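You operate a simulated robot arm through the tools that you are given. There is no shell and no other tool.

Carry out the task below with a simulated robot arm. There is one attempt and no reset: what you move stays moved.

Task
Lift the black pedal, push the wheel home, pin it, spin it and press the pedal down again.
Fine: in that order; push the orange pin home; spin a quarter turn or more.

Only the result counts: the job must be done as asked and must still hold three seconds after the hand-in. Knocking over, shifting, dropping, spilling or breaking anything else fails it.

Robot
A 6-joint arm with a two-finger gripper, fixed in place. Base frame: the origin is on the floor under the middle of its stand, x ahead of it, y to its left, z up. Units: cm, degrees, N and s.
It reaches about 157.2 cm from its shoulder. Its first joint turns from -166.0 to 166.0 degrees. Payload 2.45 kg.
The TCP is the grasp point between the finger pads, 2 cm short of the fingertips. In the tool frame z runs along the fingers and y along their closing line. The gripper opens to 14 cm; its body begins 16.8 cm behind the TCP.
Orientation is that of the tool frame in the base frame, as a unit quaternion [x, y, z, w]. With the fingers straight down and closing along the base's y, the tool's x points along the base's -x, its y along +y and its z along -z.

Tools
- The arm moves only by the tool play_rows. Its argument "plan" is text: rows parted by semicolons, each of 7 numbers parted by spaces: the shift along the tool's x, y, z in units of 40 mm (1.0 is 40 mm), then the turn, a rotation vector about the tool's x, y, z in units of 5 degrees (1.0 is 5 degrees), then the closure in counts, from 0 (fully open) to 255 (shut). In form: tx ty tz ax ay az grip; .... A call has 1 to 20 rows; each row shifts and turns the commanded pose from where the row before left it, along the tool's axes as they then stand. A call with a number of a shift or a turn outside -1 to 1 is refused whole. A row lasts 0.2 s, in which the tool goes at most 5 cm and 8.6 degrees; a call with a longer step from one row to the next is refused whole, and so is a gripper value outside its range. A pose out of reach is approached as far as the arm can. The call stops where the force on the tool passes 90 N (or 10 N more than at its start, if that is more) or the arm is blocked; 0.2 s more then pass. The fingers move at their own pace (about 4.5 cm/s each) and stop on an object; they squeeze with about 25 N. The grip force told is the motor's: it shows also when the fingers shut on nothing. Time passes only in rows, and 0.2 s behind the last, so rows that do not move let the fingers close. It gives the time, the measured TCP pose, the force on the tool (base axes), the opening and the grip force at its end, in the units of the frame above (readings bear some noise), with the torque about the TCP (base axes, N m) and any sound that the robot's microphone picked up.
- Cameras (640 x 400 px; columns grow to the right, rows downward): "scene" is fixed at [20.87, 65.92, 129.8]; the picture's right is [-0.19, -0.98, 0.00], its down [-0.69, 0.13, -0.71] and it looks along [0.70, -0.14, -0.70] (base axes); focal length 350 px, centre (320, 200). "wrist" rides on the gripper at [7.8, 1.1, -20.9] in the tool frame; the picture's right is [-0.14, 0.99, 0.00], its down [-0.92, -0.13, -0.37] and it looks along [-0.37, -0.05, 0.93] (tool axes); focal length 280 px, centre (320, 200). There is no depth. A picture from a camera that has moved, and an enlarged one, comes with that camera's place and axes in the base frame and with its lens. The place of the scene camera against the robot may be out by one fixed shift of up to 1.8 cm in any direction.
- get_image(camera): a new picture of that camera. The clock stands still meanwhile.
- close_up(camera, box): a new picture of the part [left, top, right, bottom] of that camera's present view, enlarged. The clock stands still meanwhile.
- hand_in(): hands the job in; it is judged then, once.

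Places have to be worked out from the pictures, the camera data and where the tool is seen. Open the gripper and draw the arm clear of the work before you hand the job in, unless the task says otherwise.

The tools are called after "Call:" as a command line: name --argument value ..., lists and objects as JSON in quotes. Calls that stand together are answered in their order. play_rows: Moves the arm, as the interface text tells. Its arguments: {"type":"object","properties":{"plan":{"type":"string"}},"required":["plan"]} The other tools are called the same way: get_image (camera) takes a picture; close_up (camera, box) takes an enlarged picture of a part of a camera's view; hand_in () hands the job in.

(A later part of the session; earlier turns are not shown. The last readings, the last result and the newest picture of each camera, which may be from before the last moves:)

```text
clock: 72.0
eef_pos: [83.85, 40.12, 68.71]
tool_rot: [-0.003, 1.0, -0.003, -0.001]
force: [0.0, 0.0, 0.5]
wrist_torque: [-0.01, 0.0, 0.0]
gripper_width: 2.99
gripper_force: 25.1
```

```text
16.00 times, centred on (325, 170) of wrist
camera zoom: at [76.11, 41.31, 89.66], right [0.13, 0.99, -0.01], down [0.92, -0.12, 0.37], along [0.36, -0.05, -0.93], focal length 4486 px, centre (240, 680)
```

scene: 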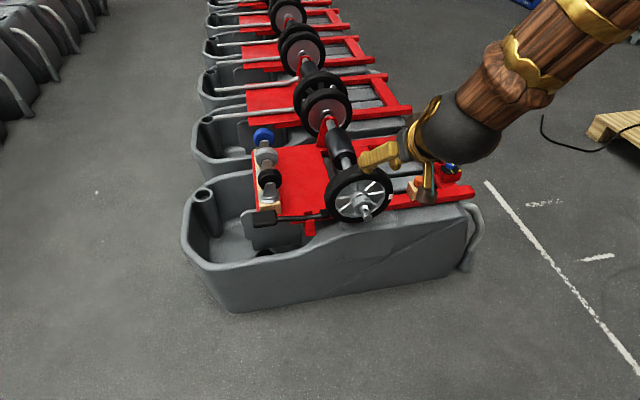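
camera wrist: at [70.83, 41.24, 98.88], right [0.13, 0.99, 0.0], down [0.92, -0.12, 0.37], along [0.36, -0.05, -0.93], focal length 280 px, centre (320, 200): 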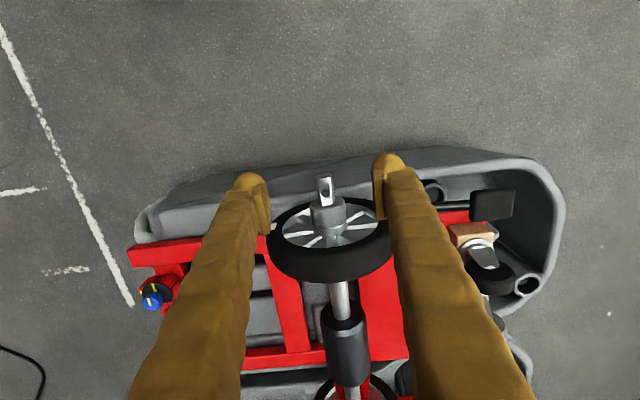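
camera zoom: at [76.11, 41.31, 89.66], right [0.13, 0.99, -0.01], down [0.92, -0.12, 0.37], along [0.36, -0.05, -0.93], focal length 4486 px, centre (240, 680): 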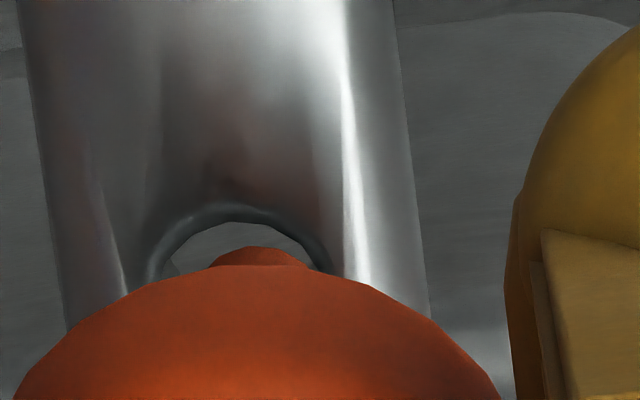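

Tip and hole nearly coincide in both views: x within ~1 mm, y about +0.8 mm. I nudge −0.08 cm in y and descend in fine steps.

Call:
play_rows --plan "0 -0.02 0 0 0 0 255; 0 0 0.04 0 0 0 255; 0 0 0.04 0 0 0 255; 0 0 0.04 0 0 0 255; 0 0 0 0 0 0 255"

Call:
close_up --camera "scene" --box '[350, 194, 378, 214]'

Call:
close_up --camera "wrist" --box '[310, 158, 340, 182]'

```text
clock: 73.2
eef_pos: [83.92, 39.96, 68.13]
tool_rot: [-0.003, 1.0, -0.002, 0.0]
force: [0.7, 0.1, -0.4]
wrist_torque: [0.02, -0.02, -0.02]
gripper_width: 3.0
gripper_force: 25.0
```

```text
16.00 times, centred on (364, 204) of scene
camera zoom: at [20.87, 65.92, 129.8], right [-0.19, -0.98, 0.0], down [-0.69, 0.13, -0.71], along [0.7, -0.14, -0.7], focal length 5606 px, centre (-384, 136)
```

zoom: 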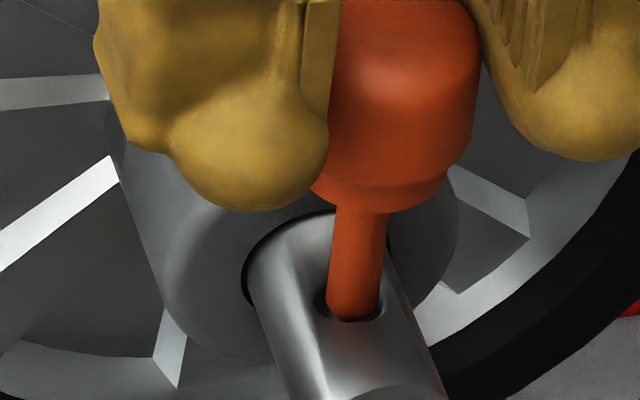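

```text
16.00 times, centred on (325, 170) of wrist
camera zoom: at [76.16, 41.18, 89.05], right [0.13, 0.99, -0.01], down [0.92, -0.12, 0.37], along [0.36, -0.05, -0.93], focal length 4486 px, centre (240, 680)
```

zoom: 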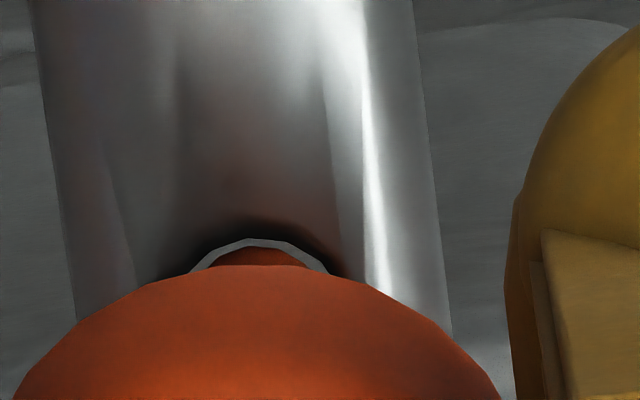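

No force, and the shaft now appears inside the hole's rim, slightly toward its −x side. I shift +0.07 cm in x and continue down gently.

Call:
play_rows --plan "-0.018 0 0.02 0 0 0 255; 0 0 0.04 0 0 0 255; 0 0 0.04 0 0 0 255; 0 0 0.04 0 0 0 255; 0 0 0 0 0 0 255"

Call:
close_up --camera "scene" --box '[350, 194, 378, 214]'

Call:
close_up --camera "wrist" --box '[310, 158, 340, 182]'

```text
clock: 74.4
eef_pos: [84.11, 39.87, 67.46]
tool_rot: [-0.003, 1.0, -0.003, -0.001]
force: [-0.7, -0.5, 0.4]
wrist_torque: [0.04, 0.01, -0.01]
gripper_width: 3.0
gripper_force: 25.3
```

```text
16.00 times, centred on (364, 204) of scene
camera zoom: at [20.87, 65.92, 129.8], right [-0.19, -0.98, 0.0], down [-0.69, 0.13, -0.71], along [0.7, -0.14, -0.7], focal length 5606 px, centre (-384, 136)
```

zoom: 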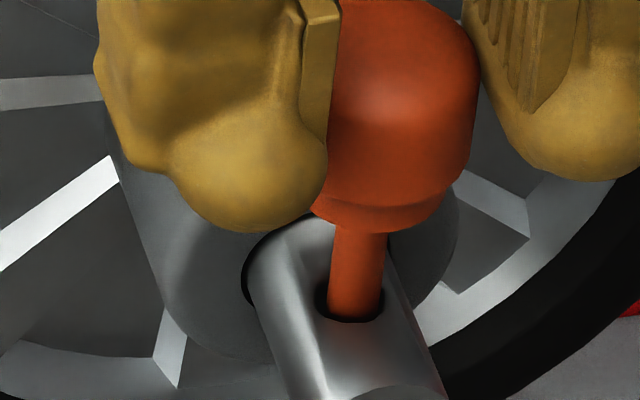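

```text
16.00 times, centred on (325, 170) of wrist
camera zoom: at [76.25, 41.12, 88.49], right [0.13, 0.99, -0.01], down [0.92, -0.12, 0.37], along [0.36, -0.05, -0.93], focal length 4486 px, centre (240, 680)
```

zoom: 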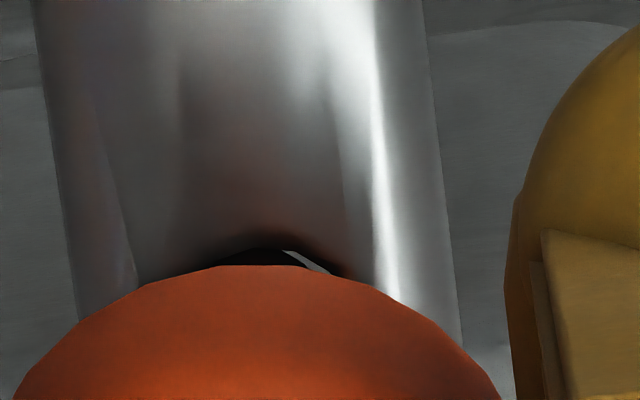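

The shaft is clearly entering the hole (cut off by the near rim), with no force. I continue down 1.5 cm, nudging +0.05 cm in y.

Call:
play_rows --plan "0 0.012 0.04 0 0 0 255; 0 0 0.05 0 0 0 255; 0 0 0.05 0 0 0 255; 0 0 0.05 0 0 0 255; 0 0 0.05 0 0 0 255; 0 0 0.05 0 0 0 255; 0 0 0.05 0 0 0 255; 0 0 0.05 0 0 0 255; 0 0 0 0 0 0 255"

Call:
close_up --camera "scene" --box '[345, 185, 385, 215]'

```text
clock: 76.4
eef_pos: [84.09, 39.98, 66.02]
tool_rot: [-0.003, 1.0, -0.003, -0.001]
force: [0.8, -0.1, -0.6]
wrist_torque: [0.04, 0.03, -0.01]
gripper_width: 3.0
gripper_force: 25.4
```

```text
13.33 times, centred on (365, 200) of scene
camera zoom: at [20.87, 65.92, 129.8], right [-0.19, -0.98, 0.0], down [-0.69, 0.13, -0.71], along [0.7, -0.14, -0.7], focal length 4672 px, centre (-280, 200)
```

zoom: 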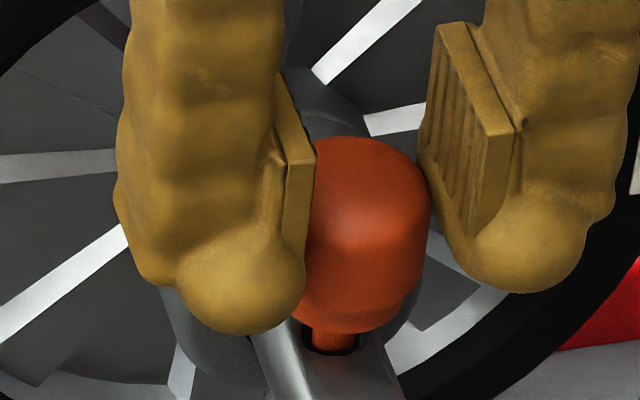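

Insertion is smooth, no force. I continue down towards seating the head on the axle.

Call:
play_rows --plan "0 0 0.05 0 0 0 255; 0 0 0.05 0 0 0 255; 0 0 0.05 0 0 0 255; 0 0 0.05 0 0 0 255; 0 0 0.05 0 0 0 255; 0 0 0 0 0 0 255"

Call:
close_up --camera "scene" --box '[345, 185, 385, 215]'

Call:
close_up --camera "wrist" --box '[260, 110, 380, 230]'

```text
clock: 77.8
eef_pos: [84.08, 40.06, 65.12]
tool_rot: [-0.003, 1.0, -0.003, -0.001]
force: [-0.9, 0.3, -3.8]
wrist_torque: [0.02, 0.07, -0.02]
gripper_width: 2.99
gripper_force: 25.0
```

```text
13.33 times, centred on (365, 200) of scene
camera zoom: at [20.87, 65.92, 129.8], right [-0.19, -0.98, 0.0], down [-0.69, 0.13, -0.71], along [0.7, -0.14, -0.7], focal length 4672 px, centre (-280, 200)
```

zoom: 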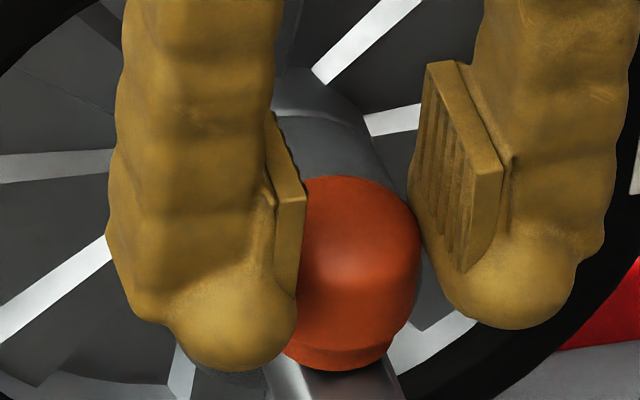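

```text
3.33 times, centred on (320, 170) of wrist
camera zoom: at [76.23, 41.23, 86.0], right [0.13, 0.99, -0.01], down [0.92, -0.12, 0.37], along [0.36, -0.05, -0.93], focal length 935 px, centre (320, 300)
```

zoom: 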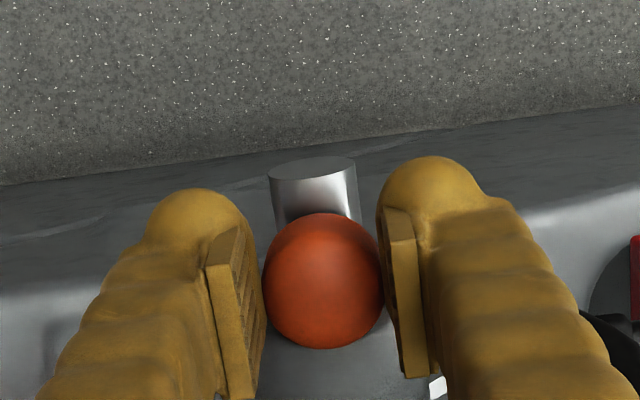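

Head is nearly down on the axle; I continue in 0.15 cm steps until contact force appears.

Call:
play_rows --plan "0 0 0.0375 0 0 0 255; 0 0 0.0375 0 0 0 255; 0 0 0 0 0 0 255"

Call:
play_rows --plan "0 0 0.0375 0 0 0 255; 0 0 0.0375 0 0 0 255; 0 0 0 0 0 0 255"

Call:
close_up --camera "scene" --box '[345, 185, 385, 215]'

```text
clock: 78.6
eef_pos: [84.12, 40.11, 64.78]
tool_rot: [-0.002, 1.0, -0.002, 0.0]
force: [2.1, -4.6, 18.8]
wrist_torque: [-0.11, -0.3, -0.02]
gripper_width: 2.99
gripper_force: 24.9
```

```text
clock: 79.4
eef_pos: [84.02, 39.99, 64.68]
tool_rot: [-0.003, 1.0, -0.003, 0.0]
force: [2.3, 2.9, 19.6]
wrist_torque: [0.05, -0.17, 0.01]
gripper_width: 2.99
gripper_force: 24.8
```

```text
13.33 times, centred on (365, 200) of scene
camera zoom: at [20.87, 65.92, 129.8], right [-0.19, -0.98, 0.0], down [-0.69, 0.13, -0.71], along [0.7, -0.14, -0.7], focal length 4672 px, centre (-280, 200)
```

zoom: 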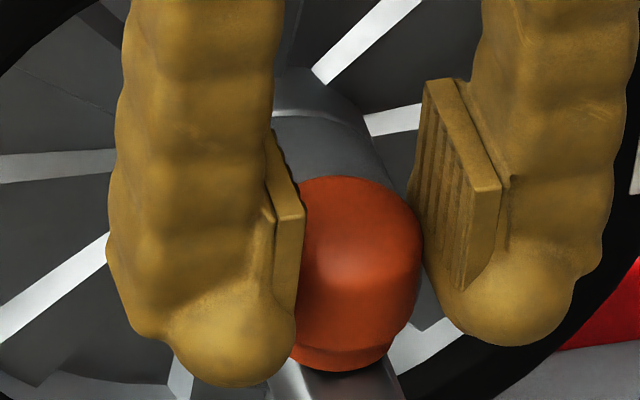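

Fz ≈ 19 N with the fingers now sliding on the head: the head is resting on the axle. I release, rise 8 cm and inspect.

Call:
play_rows --plan "0 0 0 0 0 0 160; 0 0 0 0 0 0 160; 0 0 0 0 0 0 160; 0 0 0 0 0 0 160; 0 0 -0.3 0 0 0 160; 0 0 -0.5 0 0 0 160; 0 0 -0.5 0 0 0 160; 0 0 -0.7 0 0 0 160; 0 0 0 0 0 0 160"

Call:
close_up --camera "scene" --box '[345, 185, 385, 215]'

Call:
close_up --camera "wrist" --box '[270, 100, 370, 190]'

```text
clock: 81.4
eef_pos: [83.98, 40.02, 72.51]
tool_rot: [-0.003, 1.0, -0.002, -0.001]
force: [-0.3, -0.2, 0.3]
wrist_torque: [0.04, -0.04, 0.0]
gripper_width: 5.21
gripper_force: 0.2
```

```text
13.33 times, centred on (365, 200) of scene
camera zoom: at [20.87, 65.92, 129.8], right [-0.19, -0.98, 0.0], down [-0.69, 0.13, -0.71], along [0.7, -0.14, -0.7], focal length 4672 px, centre (-280, 200)
```

zoom: 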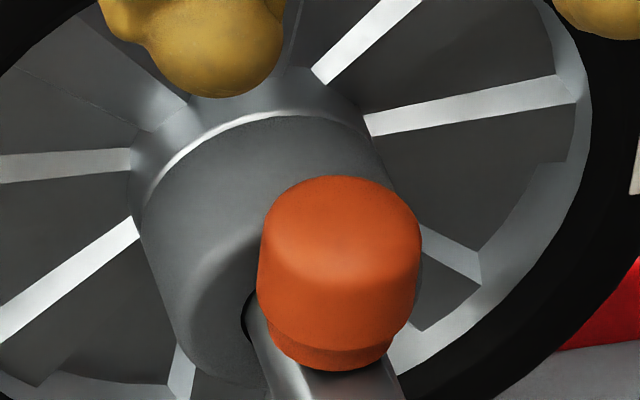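

```text
4.44 times, centred on (320, 145) of wrist
camera zoom: at [76.14, 41.09, 93.51], right [0.13, 0.99, -0.01], down [0.92, -0.12, 0.37], along [0.36, -0.05, -0.93], focal length 1246 px, centre (320, 444)
```

zoom: 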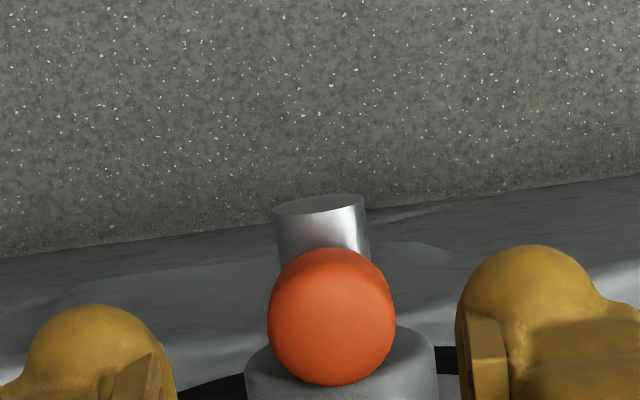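

The pin stands seated on the axle. To make sure it is home I close the fingers and press down on the head's top.

Call:
play_rows --plan "-0.06 -0.006 0 0 0 0 255; -0.05 0 0 0 0 0 255; 0 0 0 0 0 0 255; 0 0 0 0 0 0 255; 0 0 0.4 0 0 0 255; 0 0 0.4 0 0 0 255; 0 0 0.4 0 0 0 255; 0 0 0 0 0 0 255"

Call:
close_up --camera "scene" --box '[335, 175, 395, 215]'

```text
clock: 83.2
eef_pos: [84.62, 40.21, 67.68]
tool_rot: [-0.003, 1.0, -0.002, 0.0]
force: [-0.3, 0.1, 0.1]
wrist_torque: [-0.01, -0.02, 0.0]
gripper_width: 0.0
gripper_force: 24.8
```

```text
10.00 times, centred on (365, 195) of scene
camera zoom: at [20.87, 65.92, 129.8], right [-0.19, -0.98, 0.0], down [-0.69, 0.13, -0.71], along [0.7, -0.14, -0.7], focal length 3504 px, centre (-130, 250)
```

zoom: 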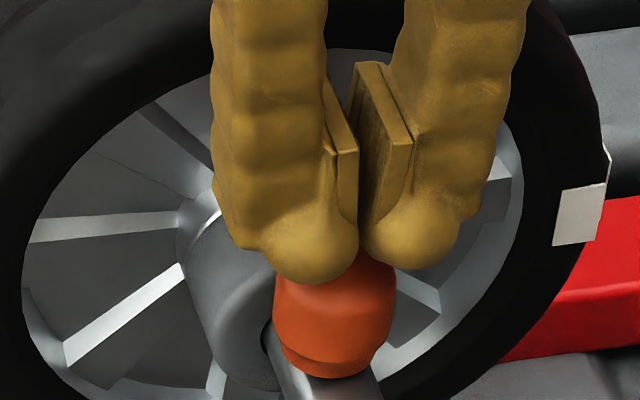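

Alignment over the head is fine. I press down in small steps.

Call:
play_rows --plan "0 -0.02 0.1 0 0 0 255; 0 0 0.075 0 0 0 255; 0 0 0.05 0 0 0 255; 0 0 0.05 0 0 0 255; 0 0 0.05 0 0 0 255; 0 0 0 0 0 0 255"

```text
clock: 84.6
eef_pos: [84.48, 40.03, 66.37]
tool_rot: [-0.003, 1.0, -0.002, 0.0]
force: [-2.9, -0.8, 7.8]
wrist_torque: [0.01, 0.02, 0.02]
gripper_width: 0.59
gripper_force: 25.3
```

Contact at z≈66.4 (7.8 N). I press a bit harder.

Call:
play_rows --plan "0 0 0.03 0 0 0 255; 0 0 0.03 0 0 0 255; 0 0 0.03 0 0 0 255; 0 0 0 0 0 0 255"

Call:
play_rows --plan "0 0 0.03 0 0 0 255; 0 0 0.03 0 0 0 255; 0 0 0 0 0 0 255; 0 0 0 0 0 0 255"

Call:
close_up --camera "scene" --box '[335, 175, 395, 215]'

```text
clock: 85.6
eef_pos: [84.62, 39.97, 66.48]
tool_rot: [-0.003, 1.0, -0.003, 0.001]
force: [-15.2, -11.5, 85.9]
wrist_torque: [-0.32, 0.59, 0.0]
gripper_width: 0.6
gripper_force: 25.6
```

```text
clock: 86.0
eef_pos: [84.75, 40.0, 66.56]
tool_rot: [-0.002, 1.0, -0.001, 0.002]
force: [-5.7, -5.2, 30.8]
wrist_torque: [-0.16, 0.26, -0.02]
gripper_width: 0.6
gripper_force: 24.9
stopped in row 2: the force on the tool passed its limit at 101 N (the readings are from after the stop); the commanded pose is now the measured one
```

```text
10.00 times, centred on (365, 195) of scene
camera zoom: at [20.87, 65.92, 129.8], right [-0.19, -0.98, 0.0], down [-0.69, 0.13, -0.71], along [0.7, -0.14, -0.7], focal length 3504 px, centre (-130, 250)
```

zoom: 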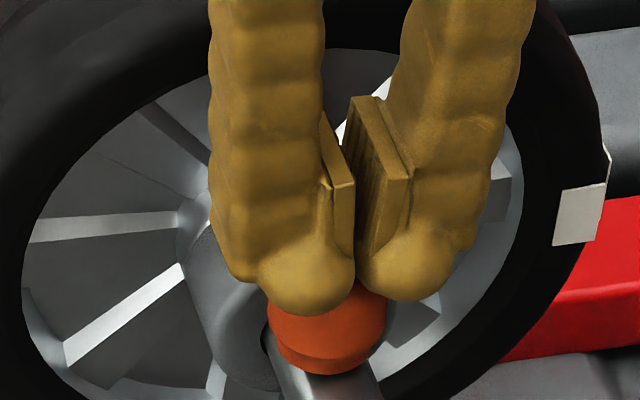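

Over 85 N on the head without movement: the pin is home. Next the spin: I'll grip the tyre across its width (fingers closing along x) at the top and carry it along its arc; first I rise and turn the tool 90° about its axis.

Call:
play_rows --plan "0 0 -0.5 0 0 0 255; 0 0 -0.9 0 0 0 255; 0 0 -0.9 0 0 0 255; 0 0 -0.9 0 0 0 160; 0 0 -0.9 0 0 0 0; 0 0 0 0 0 0 0; 0 0 0 0 0 0 0"

Call:
get_image --camera "wrist"

Call:
close_up --camera "wrist" --box '[270, 100, 390, 220]'

Call:
close_up --camera "scene" --box '[310, 150, 410, 230]'

```text
clock: 87.6
eef_pos: [84.25, 39.93, 82.48]
tool_rot: [-0.003, 1.0, -0.001, 0.002]
force: [0.2, 0.1, -0.4]
wrist_torque: [0.02, -0.01, 0.02]
gripper_width: 8.62
gripper_force: 0.0
```

```text
taken
camera wrist: at [76.45, 41.13, 103.41], right [0.13, 0.99, 0.0], down [0.92, -0.12, 0.37], along [0.37, -0.05, -0.93], focal length 280 px, centre (320, 200)
```

wrist: 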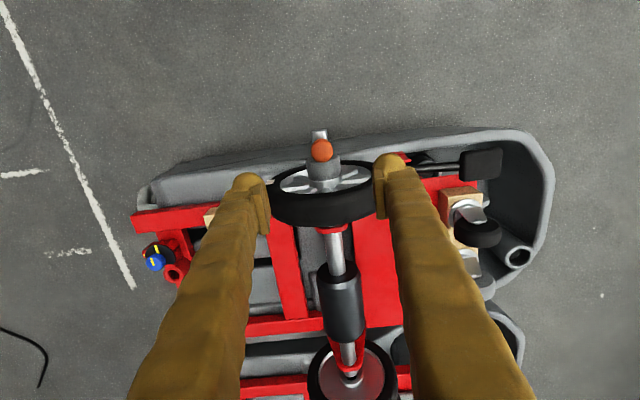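

```text
3.33 times, centred on (330, 160) of wrist
camera zoom: at [76.45, 41.13, 103.41], right [0.13, 0.99, 0.0], down [0.92, -0.12, 0.37], along [0.37, -0.05, -0.93], focal length 935 px, centre (287, 333)
```

zoom: 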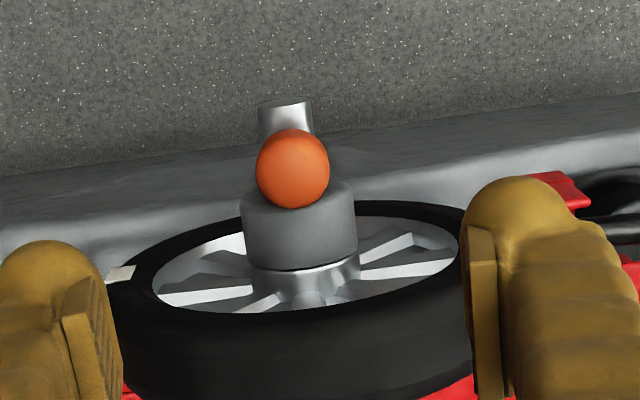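

```text
5.00 times, centred on (360, 190) of scene
camera zoom: at [20.87, 65.92, 129.8], right [-0.19, -0.98, 0.0], down [-0.69, 0.13, -0.71], along [0.7, -0.14, -0.7], focal length 1752 px, centre (120, 250)
```

zoom: 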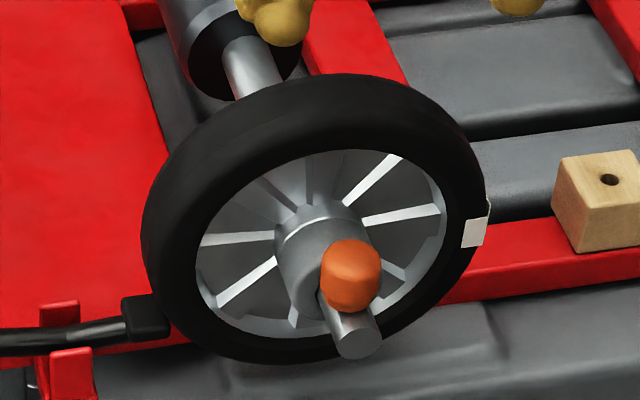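

Pin in place, white tyre mark at the −y side (3 o'clock from the front). Now I rotate the tool 90° about its axis up here.

Call:
play_rows --plan "0 0 0 0 0 1 60; 0 0 0 0 0 1 60; 0 0 0 0 0 1 60; 0 0 0 0 0 1 60; 0 0 0 0 0 1 60; 0 0 0 0 0 1 60; 0 0 0 0 0 1 60; 0 0 0 0 0 1 60; 0 0 0 0 0 1 60; 0 0 0 0 0 1 60; 0 0 0 0 0 1 60; 0 0 0 0 0 1 60; 0 0 0 0 0 1 60; 0 0 0 0 0 1 60; 0 0 0 0 0 1 60; 0 0 0 0 0 1 60; 0 0 0 0 0 1 60; 0 0 0 0 0 1 60; 0 0 0 0 0 0 60"

Call:
get_image --camera "wrist"

Call:
get_image --camera "scene"

```text
clock: 91.6
eef_pos: [84.58, 40.06, 82.54]
tool_rot: [0.706, 0.708, -0.001, 0.002]
force: [-0.7, 0.4, -0.4]
wrist_torque: [-0.01, 0.02, -0.03]
gripper_width: 10.72
gripper_force: 0.1
```

```text
taken
camera wrist: at [85.54, 48.03, 103.47], right [0.99, -0.13, 0.0], down [-0.12, -0.92, 0.37], along [-0.05, -0.37, -0.93], focal length 280 px, centre (320, 200)
```

wrist: 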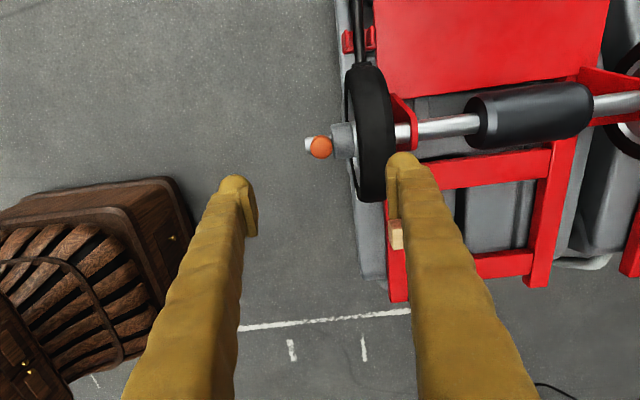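

```text
taken
```

scene: 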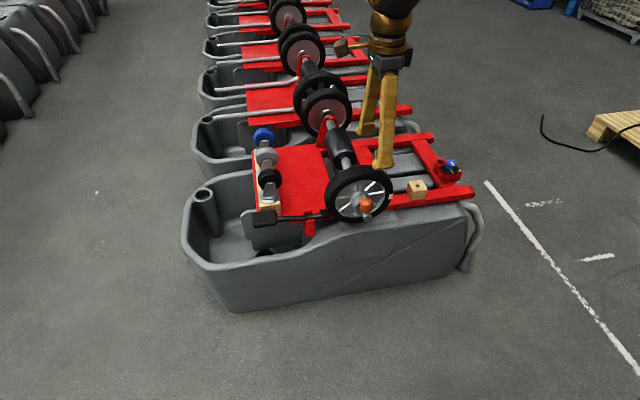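

Rotation done: tool x = +y, tool y = +x. I zoom on the tyre from this side to measure its x-extent.

Call:
close_up --camera "wrist" --box '[290, 40, 430, 220]'

```text
2.22 times, centred on (360, 130) of wrist
camera zoom: at [85.54, 48.03, 103.47], right [0.99, -0.13, 0.0], down [-0.12, -0.92, 0.37], along [-0.05, -0.37, -0.93], focal length 623 px, centre (231, 356)
```

zoom: 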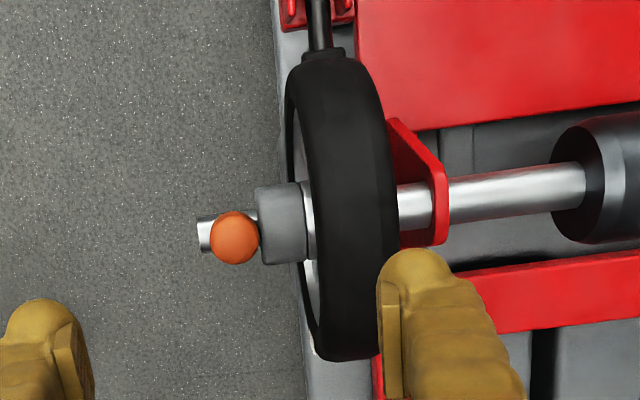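

Tyre spans roughly x 89–94 (centre 91.5). I position the open fingers (8.4 cm) across the tyre at its upper left, TCP about (91.7, 46, 65.9), in two stages.

Call:
play_rows --plan "0.49 0.59 0.2 0 0 0 102; 0.49 0.59 0.2 0 0 0 102; 0.49 0.59 0.2 0 0 0 102; 0 0 0.5 0 0 0 102; 0 0 0.5 0 0 0 102; 0 0 0 0 0 0 102"

Call:
get_image --camera "wrist"

Call:
close_up --camera "scene" --box '[290, 110, 450, 230]'

```text
clock: 93.0
eef_pos: [91.69, 46.1, 76.24]
tool_rot: [0.705, 0.709, -0.001, 0.002]
force: [-0.5, 0.1, -0.3]
wrist_torque: [0.02, 0.02, -0.01]
gripper_width: 8.4
gripper_force: 0.1
```

```text
taken
camera wrist: at [92.79, 53.86, 97.2], right [0.99, -0.13, 0.0], down [-0.12, -0.92, 0.37], along [-0.05, -0.37, -0.93], focal length 280 px, centre (320, 200)
```

wrist: 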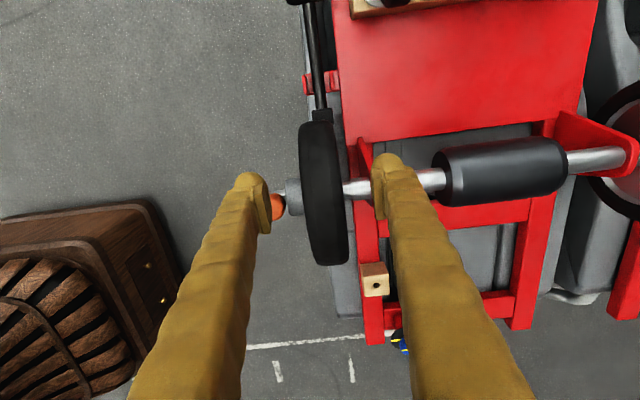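

```text
3.33 times, centred on (370, 170) of scene
camera zoom: at [20.87, 65.92, 129.8], right [-0.19, -0.98, 0.0], down [-0.69, 0.13, -0.71], along [0.7, -0.14, -0.7], focal length 1168 px, centre (153, 300)
```

zoom: 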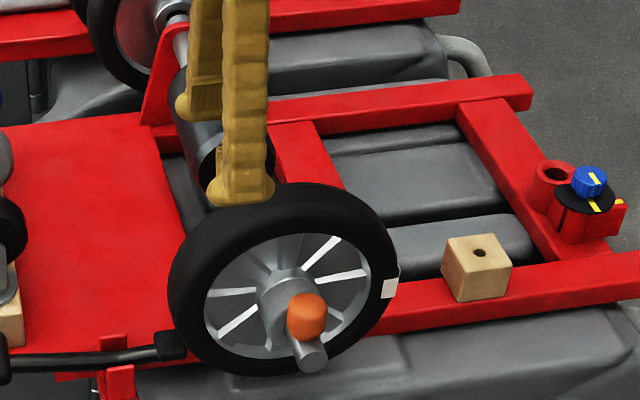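

Fingers straddle the tyre symmetrically (mid col 322 vs tyre mid 323). I descend 10 cm.

Call:
play_rows --plan "0 0 0.515 0 0 0 102; 0 0 0.515 0 0 0 102; 0 0 0.515 0 0 0 102; 0 0 0.515 0 0 0 102; 0 0 0.515 0 0 0 102; 0 0 0 0 0 0 102"

Call:
get_image --camera "wrist"

Call:
close_up --camera "scene" --box '[290, 110, 450, 230]'

```text
clock: 94.4
eef_pos: [91.83, 46.19, 65.86]
tool_rot: [0.705, 0.709, 0.0, 0.002]
force: [-0.2, 0.3, 0.1]
wrist_torque: [0.0, 0.04, 0.0]
gripper_width: 8.41
gripper_force: 0.1
```

```text
taken
camera wrist: at [92.78, 54.03, 86.69], right [0.99, -0.13, 0.0], down [-0.12, -0.92, 0.37], along [-0.05, -0.37, -0.93], focal length 280 px, centre (320, 200)
```

wrist: 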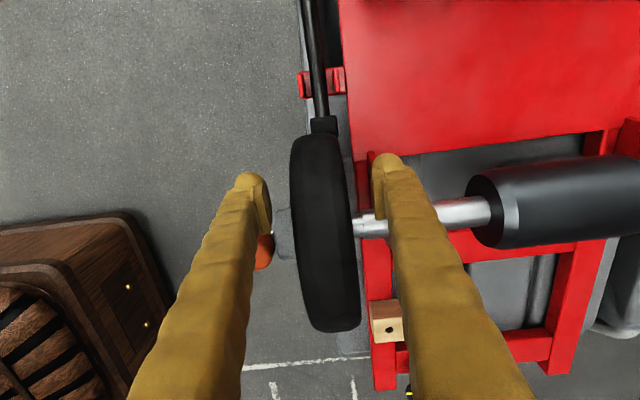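

```text
3.33 times, centred on (370, 170) of scene
camera zoom: at [20.87, 65.92, 129.8], right [-0.19, -0.98, 0.0], down [-0.69, 0.13, -0.71], along [0.7, -0.14, -0.7], focal length 1168 px, centre (153, 300)
```

zoom: 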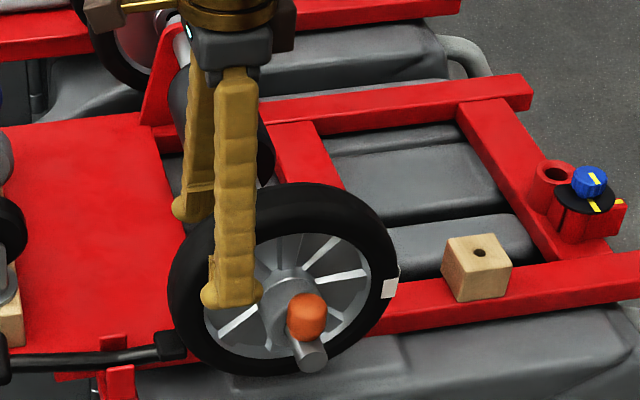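

In position on both sides of the tyre. I close the grip on it.

Call:
play_rows --plan "0 0 0 0 0 0 255; 0 0 0 0 0 0 255; 0 0 0 0 0 0 255; 0 0 0 0 0 0 255; 0 0 0 0 0 0 255; 0 0 0 0 0 0 255"

Call:
get_image --camera "wrist"

```text
clock: 95.8
eef_pos: [91.9, 46.17, 65.84]
tool_rot: [0.706, 0.708, -0.001, 0.001]
force: [-17.2, 0.8, 2.3]
wrist_torque: [-0.11, -0.37, -0.27]
gripper_width: 4.5
gripper_force: 45.5
```

```text
taken
camera wrist: at [92.74, 54.04, 86.7], right [0.99, -0.13, 0.0], down [-0.12, -0.92, 0.37], along [-0.05, -0.37, -0.93], focal length 280 px, centre (320, 200)
```

wrist: 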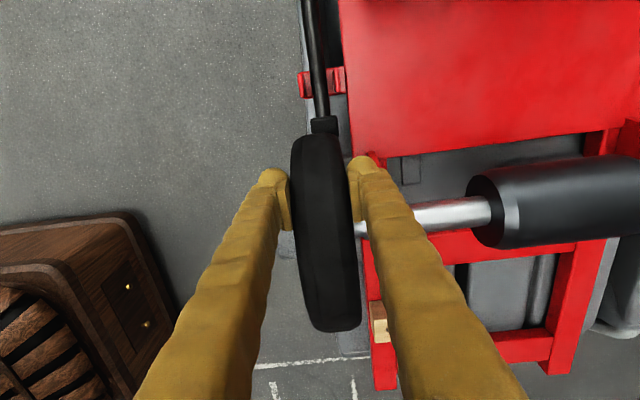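

Gripped (4.5 cm, front finger pressing the wheel towards home). Now I carry the tyre along its arc over the top, in the first half.

Call:
play_rows --plan "-0.2585 0 -0.2305 0 0 0 255; -0.292 0 -0.1858 0 0 0 255; -0.3148 0 -0.135 0 0 0 255; -0.336 0 -0.0835 0 0 0 255; -0.345 0 -0.028 0 0 0 255; 0 0 0 0 0 0 255"

Call:
close_up --camera "scene" --box '[290, 110, 450, 230]'

```text
clock: 97.2
eef_pos: [91.71, 40.08, 68.7]
tool_rot: [0.705, 0.71, 0.001, 0.003]
force: [4.5, 19.5, -4.4]
wrist_torque: [1.75, -0.07, -0.38]
gripper_width: 4.44
gripper_force: 45.0
```

```text
3.33 times, centred on (370, 170) of scene
camera zoom: at [20.87, 65.92, 129.8], right [-0.19, -0.98, 0.0], down [-0.69, 0.13, -0.71], along [0.7, -0.14, -0.7], focal length 1168 px, centre (153, 300)
```

zoom: 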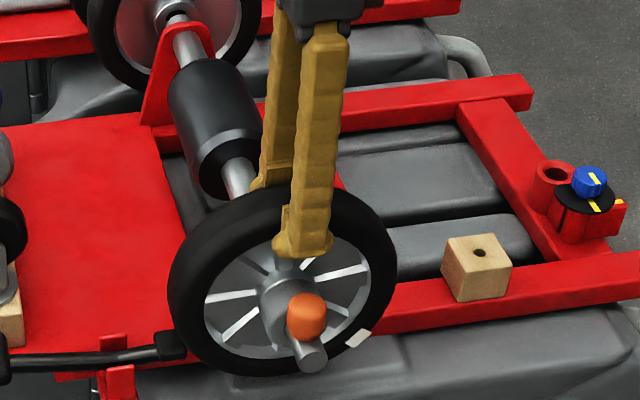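

The white mark moved about 45° downward – the wheel turns with the grip. I continue the second half of the arc.

Call:
play_rows --plan "-0.345 0 0.028 0 0 0 255; -0.336 0 0.0835 0 0 0 255; -0.3148 0 0.135 0 0 0 255; -0.292 0 0.1858 0 0 0 255; -0.2585 0 0.2305 0 0 0 255; 0 0 0 0 0 0 255"

Call:
close_up --camera "scene" --box '[290, 110, 450, 230]'

```text
clock: 98.6
eef_pos: [91.84, 33.43, 66.11]
tool_rot: [0.705, 0.71, 0.0, 0.003]
force: [-18.6, -31.0, 54.4]
wrist_torque: [1.7, 0.73, -0.28]
gripper_width: 4.46
gripper_force: 45.1
```

```text
3.33 times, centred on (370, 170) of scene
camera zoom: at [20.87, 65.92, 129.8], right [-0.19, -0.98, 0.0], down [-0.69, 0.13, -0.71], along [0.7, -0.14, -0.7], focal length 1168 px, centre (153, 300)
```

zoom: 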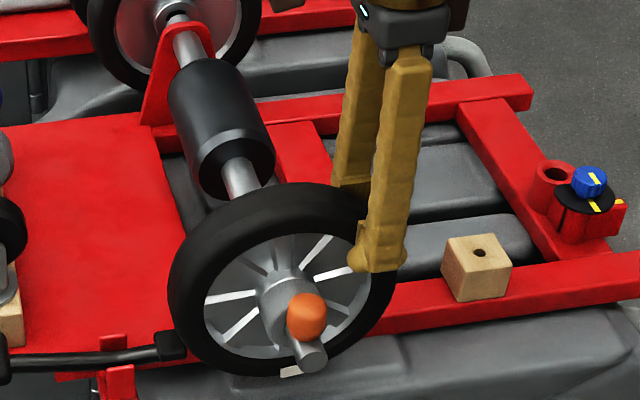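

About 90° done (mark now at 6 o'clock). I release, rise, and go back to the upper left for a second stroke to have a safe margin.

Call:
play_rows --plan "0 0 0 0 0 0 102; 0 0 0 0 0 0 102; 0 0 0 0 0 0 102; 0 0 0 0 0 0 102; 0 0 -0.6 0 0 0 102; 0 0 -0.8 0 0 0 102; 0 0 -0.8 0 0 0 102; 0.8 0 0 0 0 0 102; 0.8 0 0 0 0 0 102; 0.8 0 0 0 0 0 102; 0.8 0 0 0 0 0 102; 0 0 0 0 0 0 102"

Call:
get_image --camera "wrist"

Call:
close_up --camera "scene" --box '[290, 110, 450, 230]'

```text
clock: 101.2
eef_pos: [91.54, 46.43, 74.62]
tool_rot: [0.705, 0.709, -0.001, 0.002]
force: [-0.2, -0.8, 0.1]
wrist_torque: [0.03, -0.03, 0.0]
gripper_width: 8.38
gripper_force: 0.1
```

```text
taken
camera wrist: at [92.52, 54.49, 95.56], right [0.99, -0.13, 0.0], down [-0.12, -0.92, 0.37], along [-0.05, -0.37, -0.93], focal length 280 px, centre (320, 200)
```

wrist: 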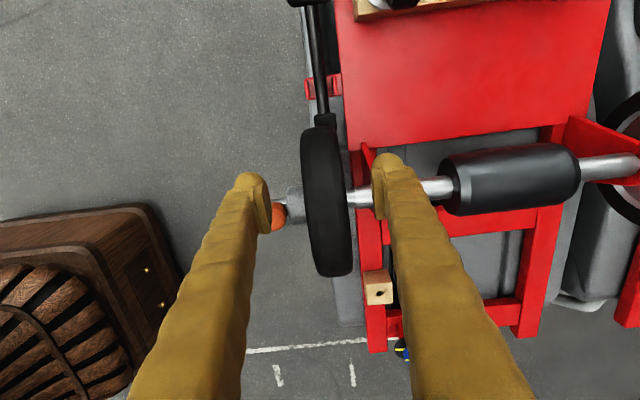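

```text
3.33 times, centred on (370, 170) of scene
camera zoom: at [20.87, 65.92, 129.8], right [-0.19, -0.98, 0.0], down [-0.69, 0.13, -0.71], along [0.7, -0.14, -0.7], focal length 1168 px, centre (153, 300)
```

zoom: 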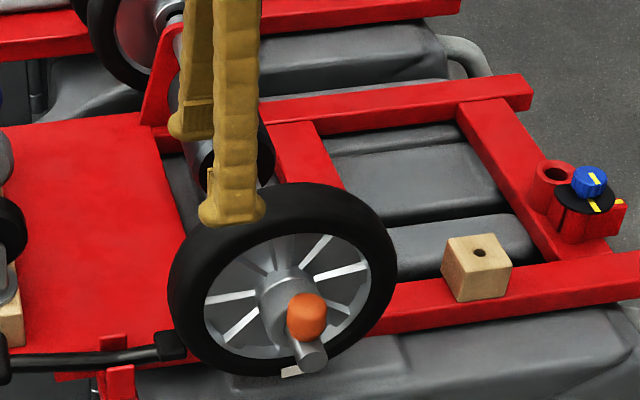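

Wheel stays where it was left. I repeat: descend and grip again.

Call:
play_rows --plan "-0.06 0.04 0.547 0 0 0 102; 0 0 0.547 0 0 0 102; 0 0 0.547 0 0 0 102; 0 0 0.547 0 0 0 102; 0 0 0 0 0 0 102; 0 0 0 0 0 0 255; 0 0 0 0 0 0 255; 0 0 0 0 0 0 255; 0 0 0 0 0 0 255; 0 0 0 0 0 0 255; 0 0 0 0 0 0 255"

```text
clock: 103.6
eef_pos: [91.66, 46.16, 65.71]
tool_rot: [0.705, 0.709, -0.001, 0.002]
force: [11.0, -2.4, -3.7]
wrist_torque: [0.12, 0.09, -0.06]
gripper_width: 4.44
gripper_force: 44.7
```

Grip holds; Fx is +11 N, so I add a small +x bias during the stroke to keep the wheel pressed home, and run the arc again.

Call:
play_rows --plan "0 0.07 0 0 0 0 255; -0.2585 0 -0.2305 0 0 0 255; -0.292 0 -0.1858 0 0 0 255; -0.3148 0 -0.135 0 0 0 255; -0.336 0 -0.0835 0 0 0 255; -0.345 0 -0.028 0 0 0 255; -0.345 0 0.028 0 0 0 255; -0.336 0 0.0835 0 0 0 255; -0.3148 0 0.135 0 0 0 255; -0.292 0 0.1858 0 0 0 255; 0 0 0 0 0 0 255"

Call:
close_up --camera "scene" --box '[290, 110, 450, 230]'

```text
clock: 105.3
eef_pos: [91.84, 38.67, 68.56]
tool_rot: [0.705, 0.709, -0.004, 0.0]
force: [-11.0, -4.0, 8.3]
wrist_torque: [-0.18, 0.21, -0.45]
gripper_width: 4.4
gripper_force: 45.2
stopped in row 8: the force on the tool passed its limit at 94 N (the readings are from after the stop); the commanded pose is now the measured one
```

```text
3.33 times, centred on (370, 170) of scene
camera zoom: at [20.87, 65.92, 129.8], right [-0.19, -0.98, 0.0], down [-0.69, 0.13, -0.71], along [0.7, -0.14, -0.7], focal length 1168 px, centre (153, 300)
```

zoom: 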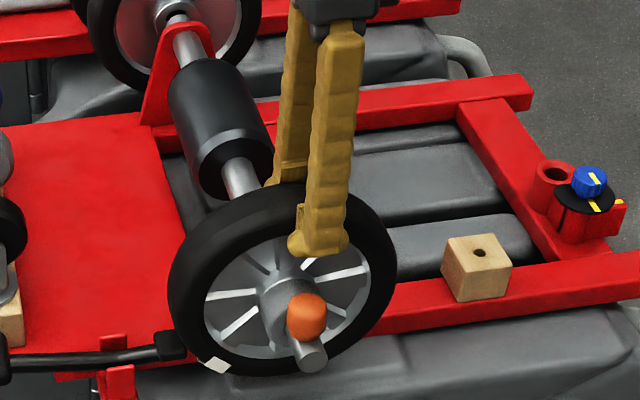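

Another ~50° done before the force limit stopped it: about 140° in total (mark now at ~7:30), well over a quarter turn. I release and rise clear.

Call:
play_rows --plan "0 0 0 0 0 0 102; 0 0 0 0 0 0 102; 0 0 0 0 0 0 102; 0 0 0 0 0 0 102; 0 0 -0.6 0 0 0 102; 0 0 -0.8 0 0 0 102; 0 0 -0.9 0 0 0 102; 0 0 -0.9 0 0 0 102; 0 0 0 0 0 0 102"

Call:
close_up --camera "wrist" --box '[230, 40, 430, 240]'

Call:
close_up --camera "scene" --box '[310, 150, 410, 230]'

Call:
get_image --camera "scene"

```text
clock: 107.3
eef_pos: [91.7, 38.89, 81.5]
tool_rot: [0.705, 0.709, -0.003, 0.001]
force: [0.2, -0.4, 0.0]
wrist_torque: [-0.02, 0.01, 0.01]
gripper_width: 8.42
gripper_force: 0.0
```

```text
2.00 times, centred on (330, 140) of wrist
camera zoom: at [92.73, 46.77, 102.4], right [0.99, -0.13, 0.0], down [-0.12, -0.92, 0.37], along [-0.05, -0.37, -0.93], focal length 561 px, centre (300, 320)
```

zoom: 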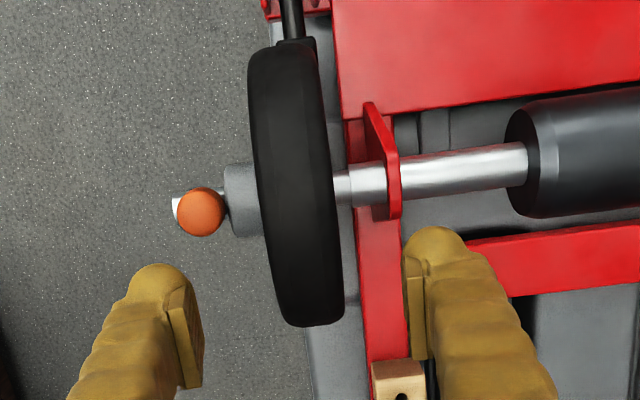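

```text
5.00 times, centred on (360, 190) of scene
camera zoom: at [20.87, 65.92, 129.8], right [-0.19, -0.98, 0.0], down [-0.69, 0.13, -0.71], along [0.7, -0.14, -0.7], focal length 1752 px, centre (120, 250)
```

zoom: 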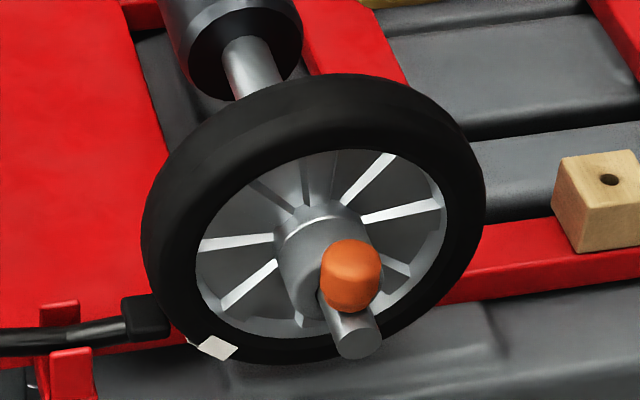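

```text
taken
```

scene: 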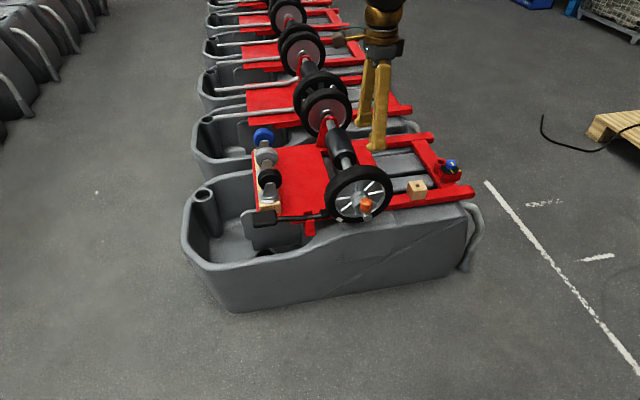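

The mark has gone from 3 o'clock to ~7 o'clock (≈130°), wheel and pin sit as before. Now the pedal: I move over the pad with closed fingers to about (91.9, 67.5, 63).

Call:
play_rows --plan "0.894 0 0 0 0 0 255; 0.894 0 0 0 0 0 255; 0.894 0 0 0 0 0 255; 0.894 0 0 0 0 0 255; 0.894 0 0 0 0 0 255; 0.894 0 0 0 0 0 255; 0.894 0 0 0 0 0 255; 0.894 0 0 0 0 0 255; 0 0.04 0.9 0 0 0 255; 0 0 0.9 0 0 0 255; 0 0 0.9 0 0 0 255; 0 0 0.9 0 0 0 255; 0 0 0.9 0 0 0 255; 0 0 0 0 0 0 255"

Call:
get_image --camera "wrist"

Call:
close_up --camera "scene" --box '[210, 150, 370, 270]'

```text
clock: 110.3
eef_pos: [92.09, 67.31, 63.03]
tool_rot: [0.706, 0.709, -0.004, -0.001]
force: [-0.9, 0.4, 0.4]
wrist_torque: [-0.01, 0.0, 0.0]
gripper_width: 0.0
gripper_force: 25.0
```

```text
taken
camera wrist: at [93.15, 75.29, 84.01], right [0.99, -0.13, 0.0], down [-0.12, -0.92, 0.37], along [-0.05, -0.37, -0.93], focal length 280 px, centre (320, 200)
```

wrist: 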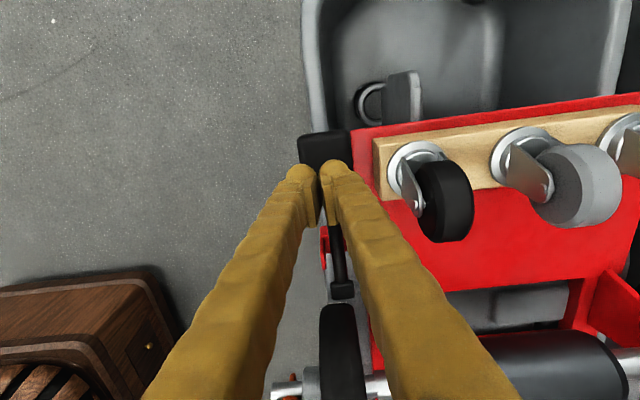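

```text
3.33 times, centred on (290, 210) of scene
camera zoom: at [20.87, 65.92, 129.8], right [-0.19, -0.98, 0.0], down [-0.69, 0.13, -0.71], along [0.7, -0.14, -0.7], focal length 1168 px, centre (420, 167)
```

zoom: 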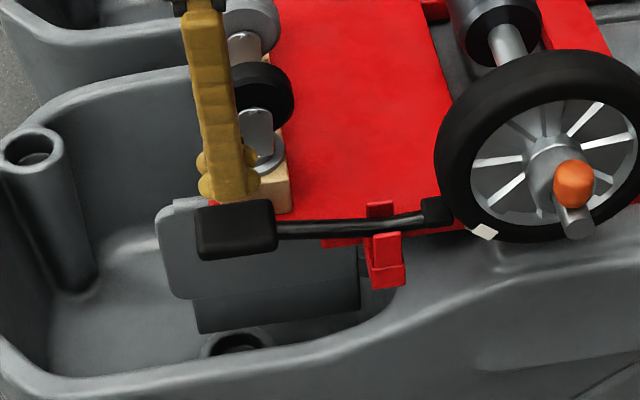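

The pad is right below the fingertips (pad x≈90–95.7, y≈64–71). I come down to just touch it, then press.

Call:
play_rows --plan "0.15 0.06 0.3 0 0 0 255; 0 0 0.3 0 0 0 255; 0 0 0.3 0 0 0 255; 0 0 0.2 0 0 0 255; 0 0 0.1 0 0 0 255; 0 0 0.1 0 0 0 255; 0 0 0.1 0 0 0 255; 0 0 0 0 0 0 255"

Call:
close_up --camera "scene" --box '[210, 150, 370, 270]'

```text
clock: 112.1
eef_pos: [92.16, 68.06, 57.57]
tool_rot: [0.705, 0.709, -0.003, 0.0]
force: [-0.1, -0.9, -0.3]
wrist_torque: [-0.01, 0.0, 0.02]
gripper_width: 0.0
gripper_force: 25.3
```

```text
3.33 times, centred on (290, 210) of scene
camera zoom: at [20.87, 65.92, 129.8], right [-0.19, -0.98, 0.0], down [-0.69, 0.13, -0.71], along [0.7, -0.14, -0.7], focal length 1168 px, centre (420, 167)
```

zoom: 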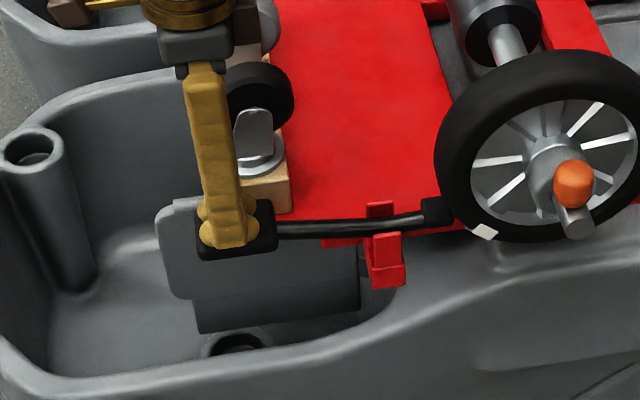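

Tips are at the pad's top. I press down 2.5 cm in 0.3 cm steps.

Call:
play_rows --plan "0 0 0.075 0 0 0 255; 0 0 0.075 0 0 0 255; 0 0 0.075 0 0 0 255; 0 0 0.075 0 0 0 255; 0 0 0.075 0 0 0 255; 0 0 0.075 0 0 0 255; 0 0 0.075 0 0 0 255; 0 0 0.075 0 0 0 255; 0 0 0 0 0 0 255"

Call:
close_up --camera "scene" --box '[210, 150, 370, 270]'

```text
clock: 114.1
eef_pos: [91.89, 67.82, 55.16]
tool_rot: [0.706, 0.709, -0.003, 0.001]
force: [0.4, -0.2, 1.0]
wrist_torque: [-0.04, -0.02, 0.02]
gripper_width: 0.0
gripper_force: 29.8
```

```text
3.33 times, centred on (290, 210) of scene
camera zoom: at [20.87, 65.92, 129.8], right [-0.19, -0.98, 0.0], down [-0.69, 0.13, -0.71], along [0.7, -0.14, -0.7], focal length 1168 px, centre (420, 167)
```

zoom: 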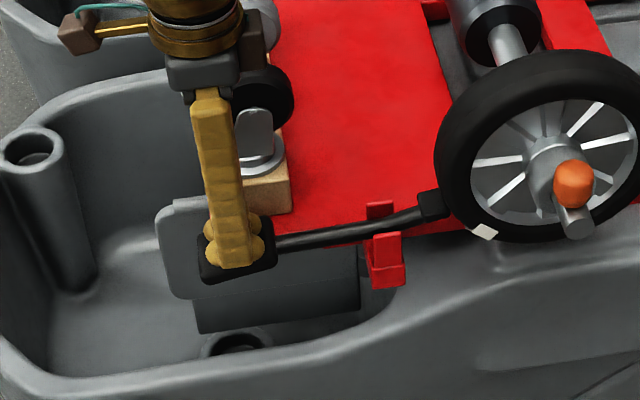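

The lever follows down with little resistance. I keep pressing until the stop.

Call:
play_rows --plan "0 0 0.075 0 0 0 255; 0 0 0.075 0 0 0 255; 0 0 0.075 0 0 0 255; 0 0 0.075 0 0 0 255; 0 0 0.075 0 0 0 255; 0 0 0.075 0 0 0 255; 0 0 0.075 0 0 0 255; 0 0 0 0 0 0 255"

Call:
close_up --camera "scene" --box '[210, 150, 370, 270]'

```text
clock: 115.9
eef_pos: [92.01, 67.86, 53.08]
tool_rot: [0.705, 0.709, -0.003, 0.001]
force: [-0.3, 0.2, 0.8]
wrist_torque: [0.02, -0.01, -0.01]
gripper_width: 0.0
gripper_force: 29.5
```

```text
3.33 times, centred on (290, 210) of scene
camera zoom: at [20.87, 65.92, 129.8], right [-0.19, -0.98, 0.0], down [-0.69, 0.13, -0.71], along [0.7, -0.14, -0.7], focal length 1168 px, centre (420, 167)
```

zoom: 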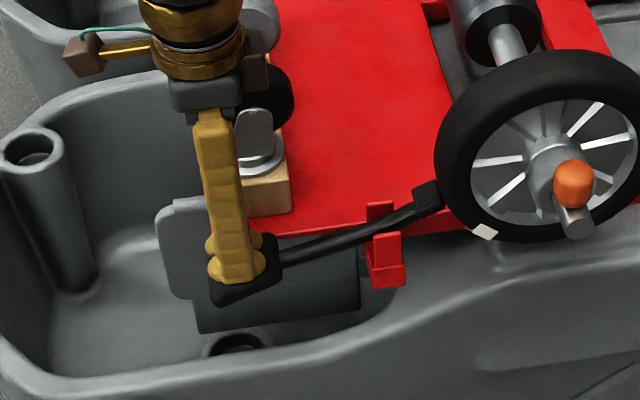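

Nearly at its old lowest position; I continue slowly until the stop is felt.

Call:
play_rows --plan "0 0 0.05 0 0 0 255; 0 0 0.05 0 0 0 255; 0 0 0.05 0 0 0 255; 0 0 0.05 0 0 0 255; 0 0 0.05 0 0 0 255; 0 0 0 0 0 0 255"

Call:
close_up --camera "scene" --box '[210, 150, 370, 270]'

```text
clock: 117.3
eef_pos: [92.14, 68.09, 52.43]
tool_rot: [0.705, 0.709, -0.001, 0.002]
force: [-7.9, -3.1, 40.7]
wrist_torque: [-0.67, 0.17, -0.14]
gripper_width: 0.62
gripper_force: 29.2
```

```text
3.33 times, centred on (290, 210) of scene
camera zoom: at [20.87, 65.92, 129.8], right [-0.19, -0.98, 0.0], down [-0.69, 0.13, -0.71], along [0.7, -0.14, -0.7], focal length 1168 px, centre (420, 167)
```

zoom: 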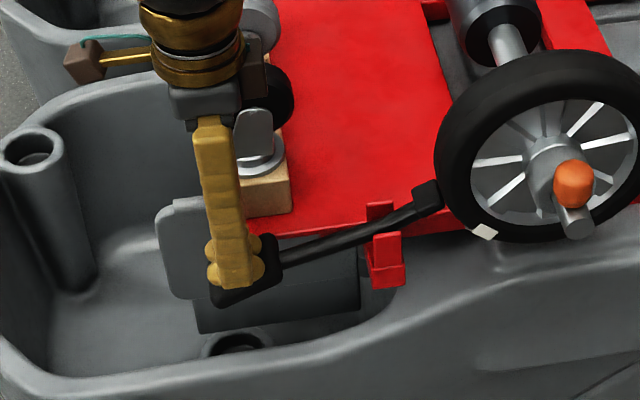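

The stop is reached (41 N). I press a little harder once to seat it, then check.

Call:
play_rows --plan "0 0 0.035 0 0 0 255; 0 0 0.035 0 0 0 255; 0 0 0 0 0 0 255; 0 0 0 0 0 0 255"

```text
clock: 118.3
eef_pos: [92.15, 68.09, 52.26]
tool_rot: [0.705, 0.709, -0.001, 0.001]
force: [-7.5, 0.7, 80.0]
wrist_torque: [-1.16, 0.23, -0.09]
gripper_width: 0.6
gripper_force: 29.1
```

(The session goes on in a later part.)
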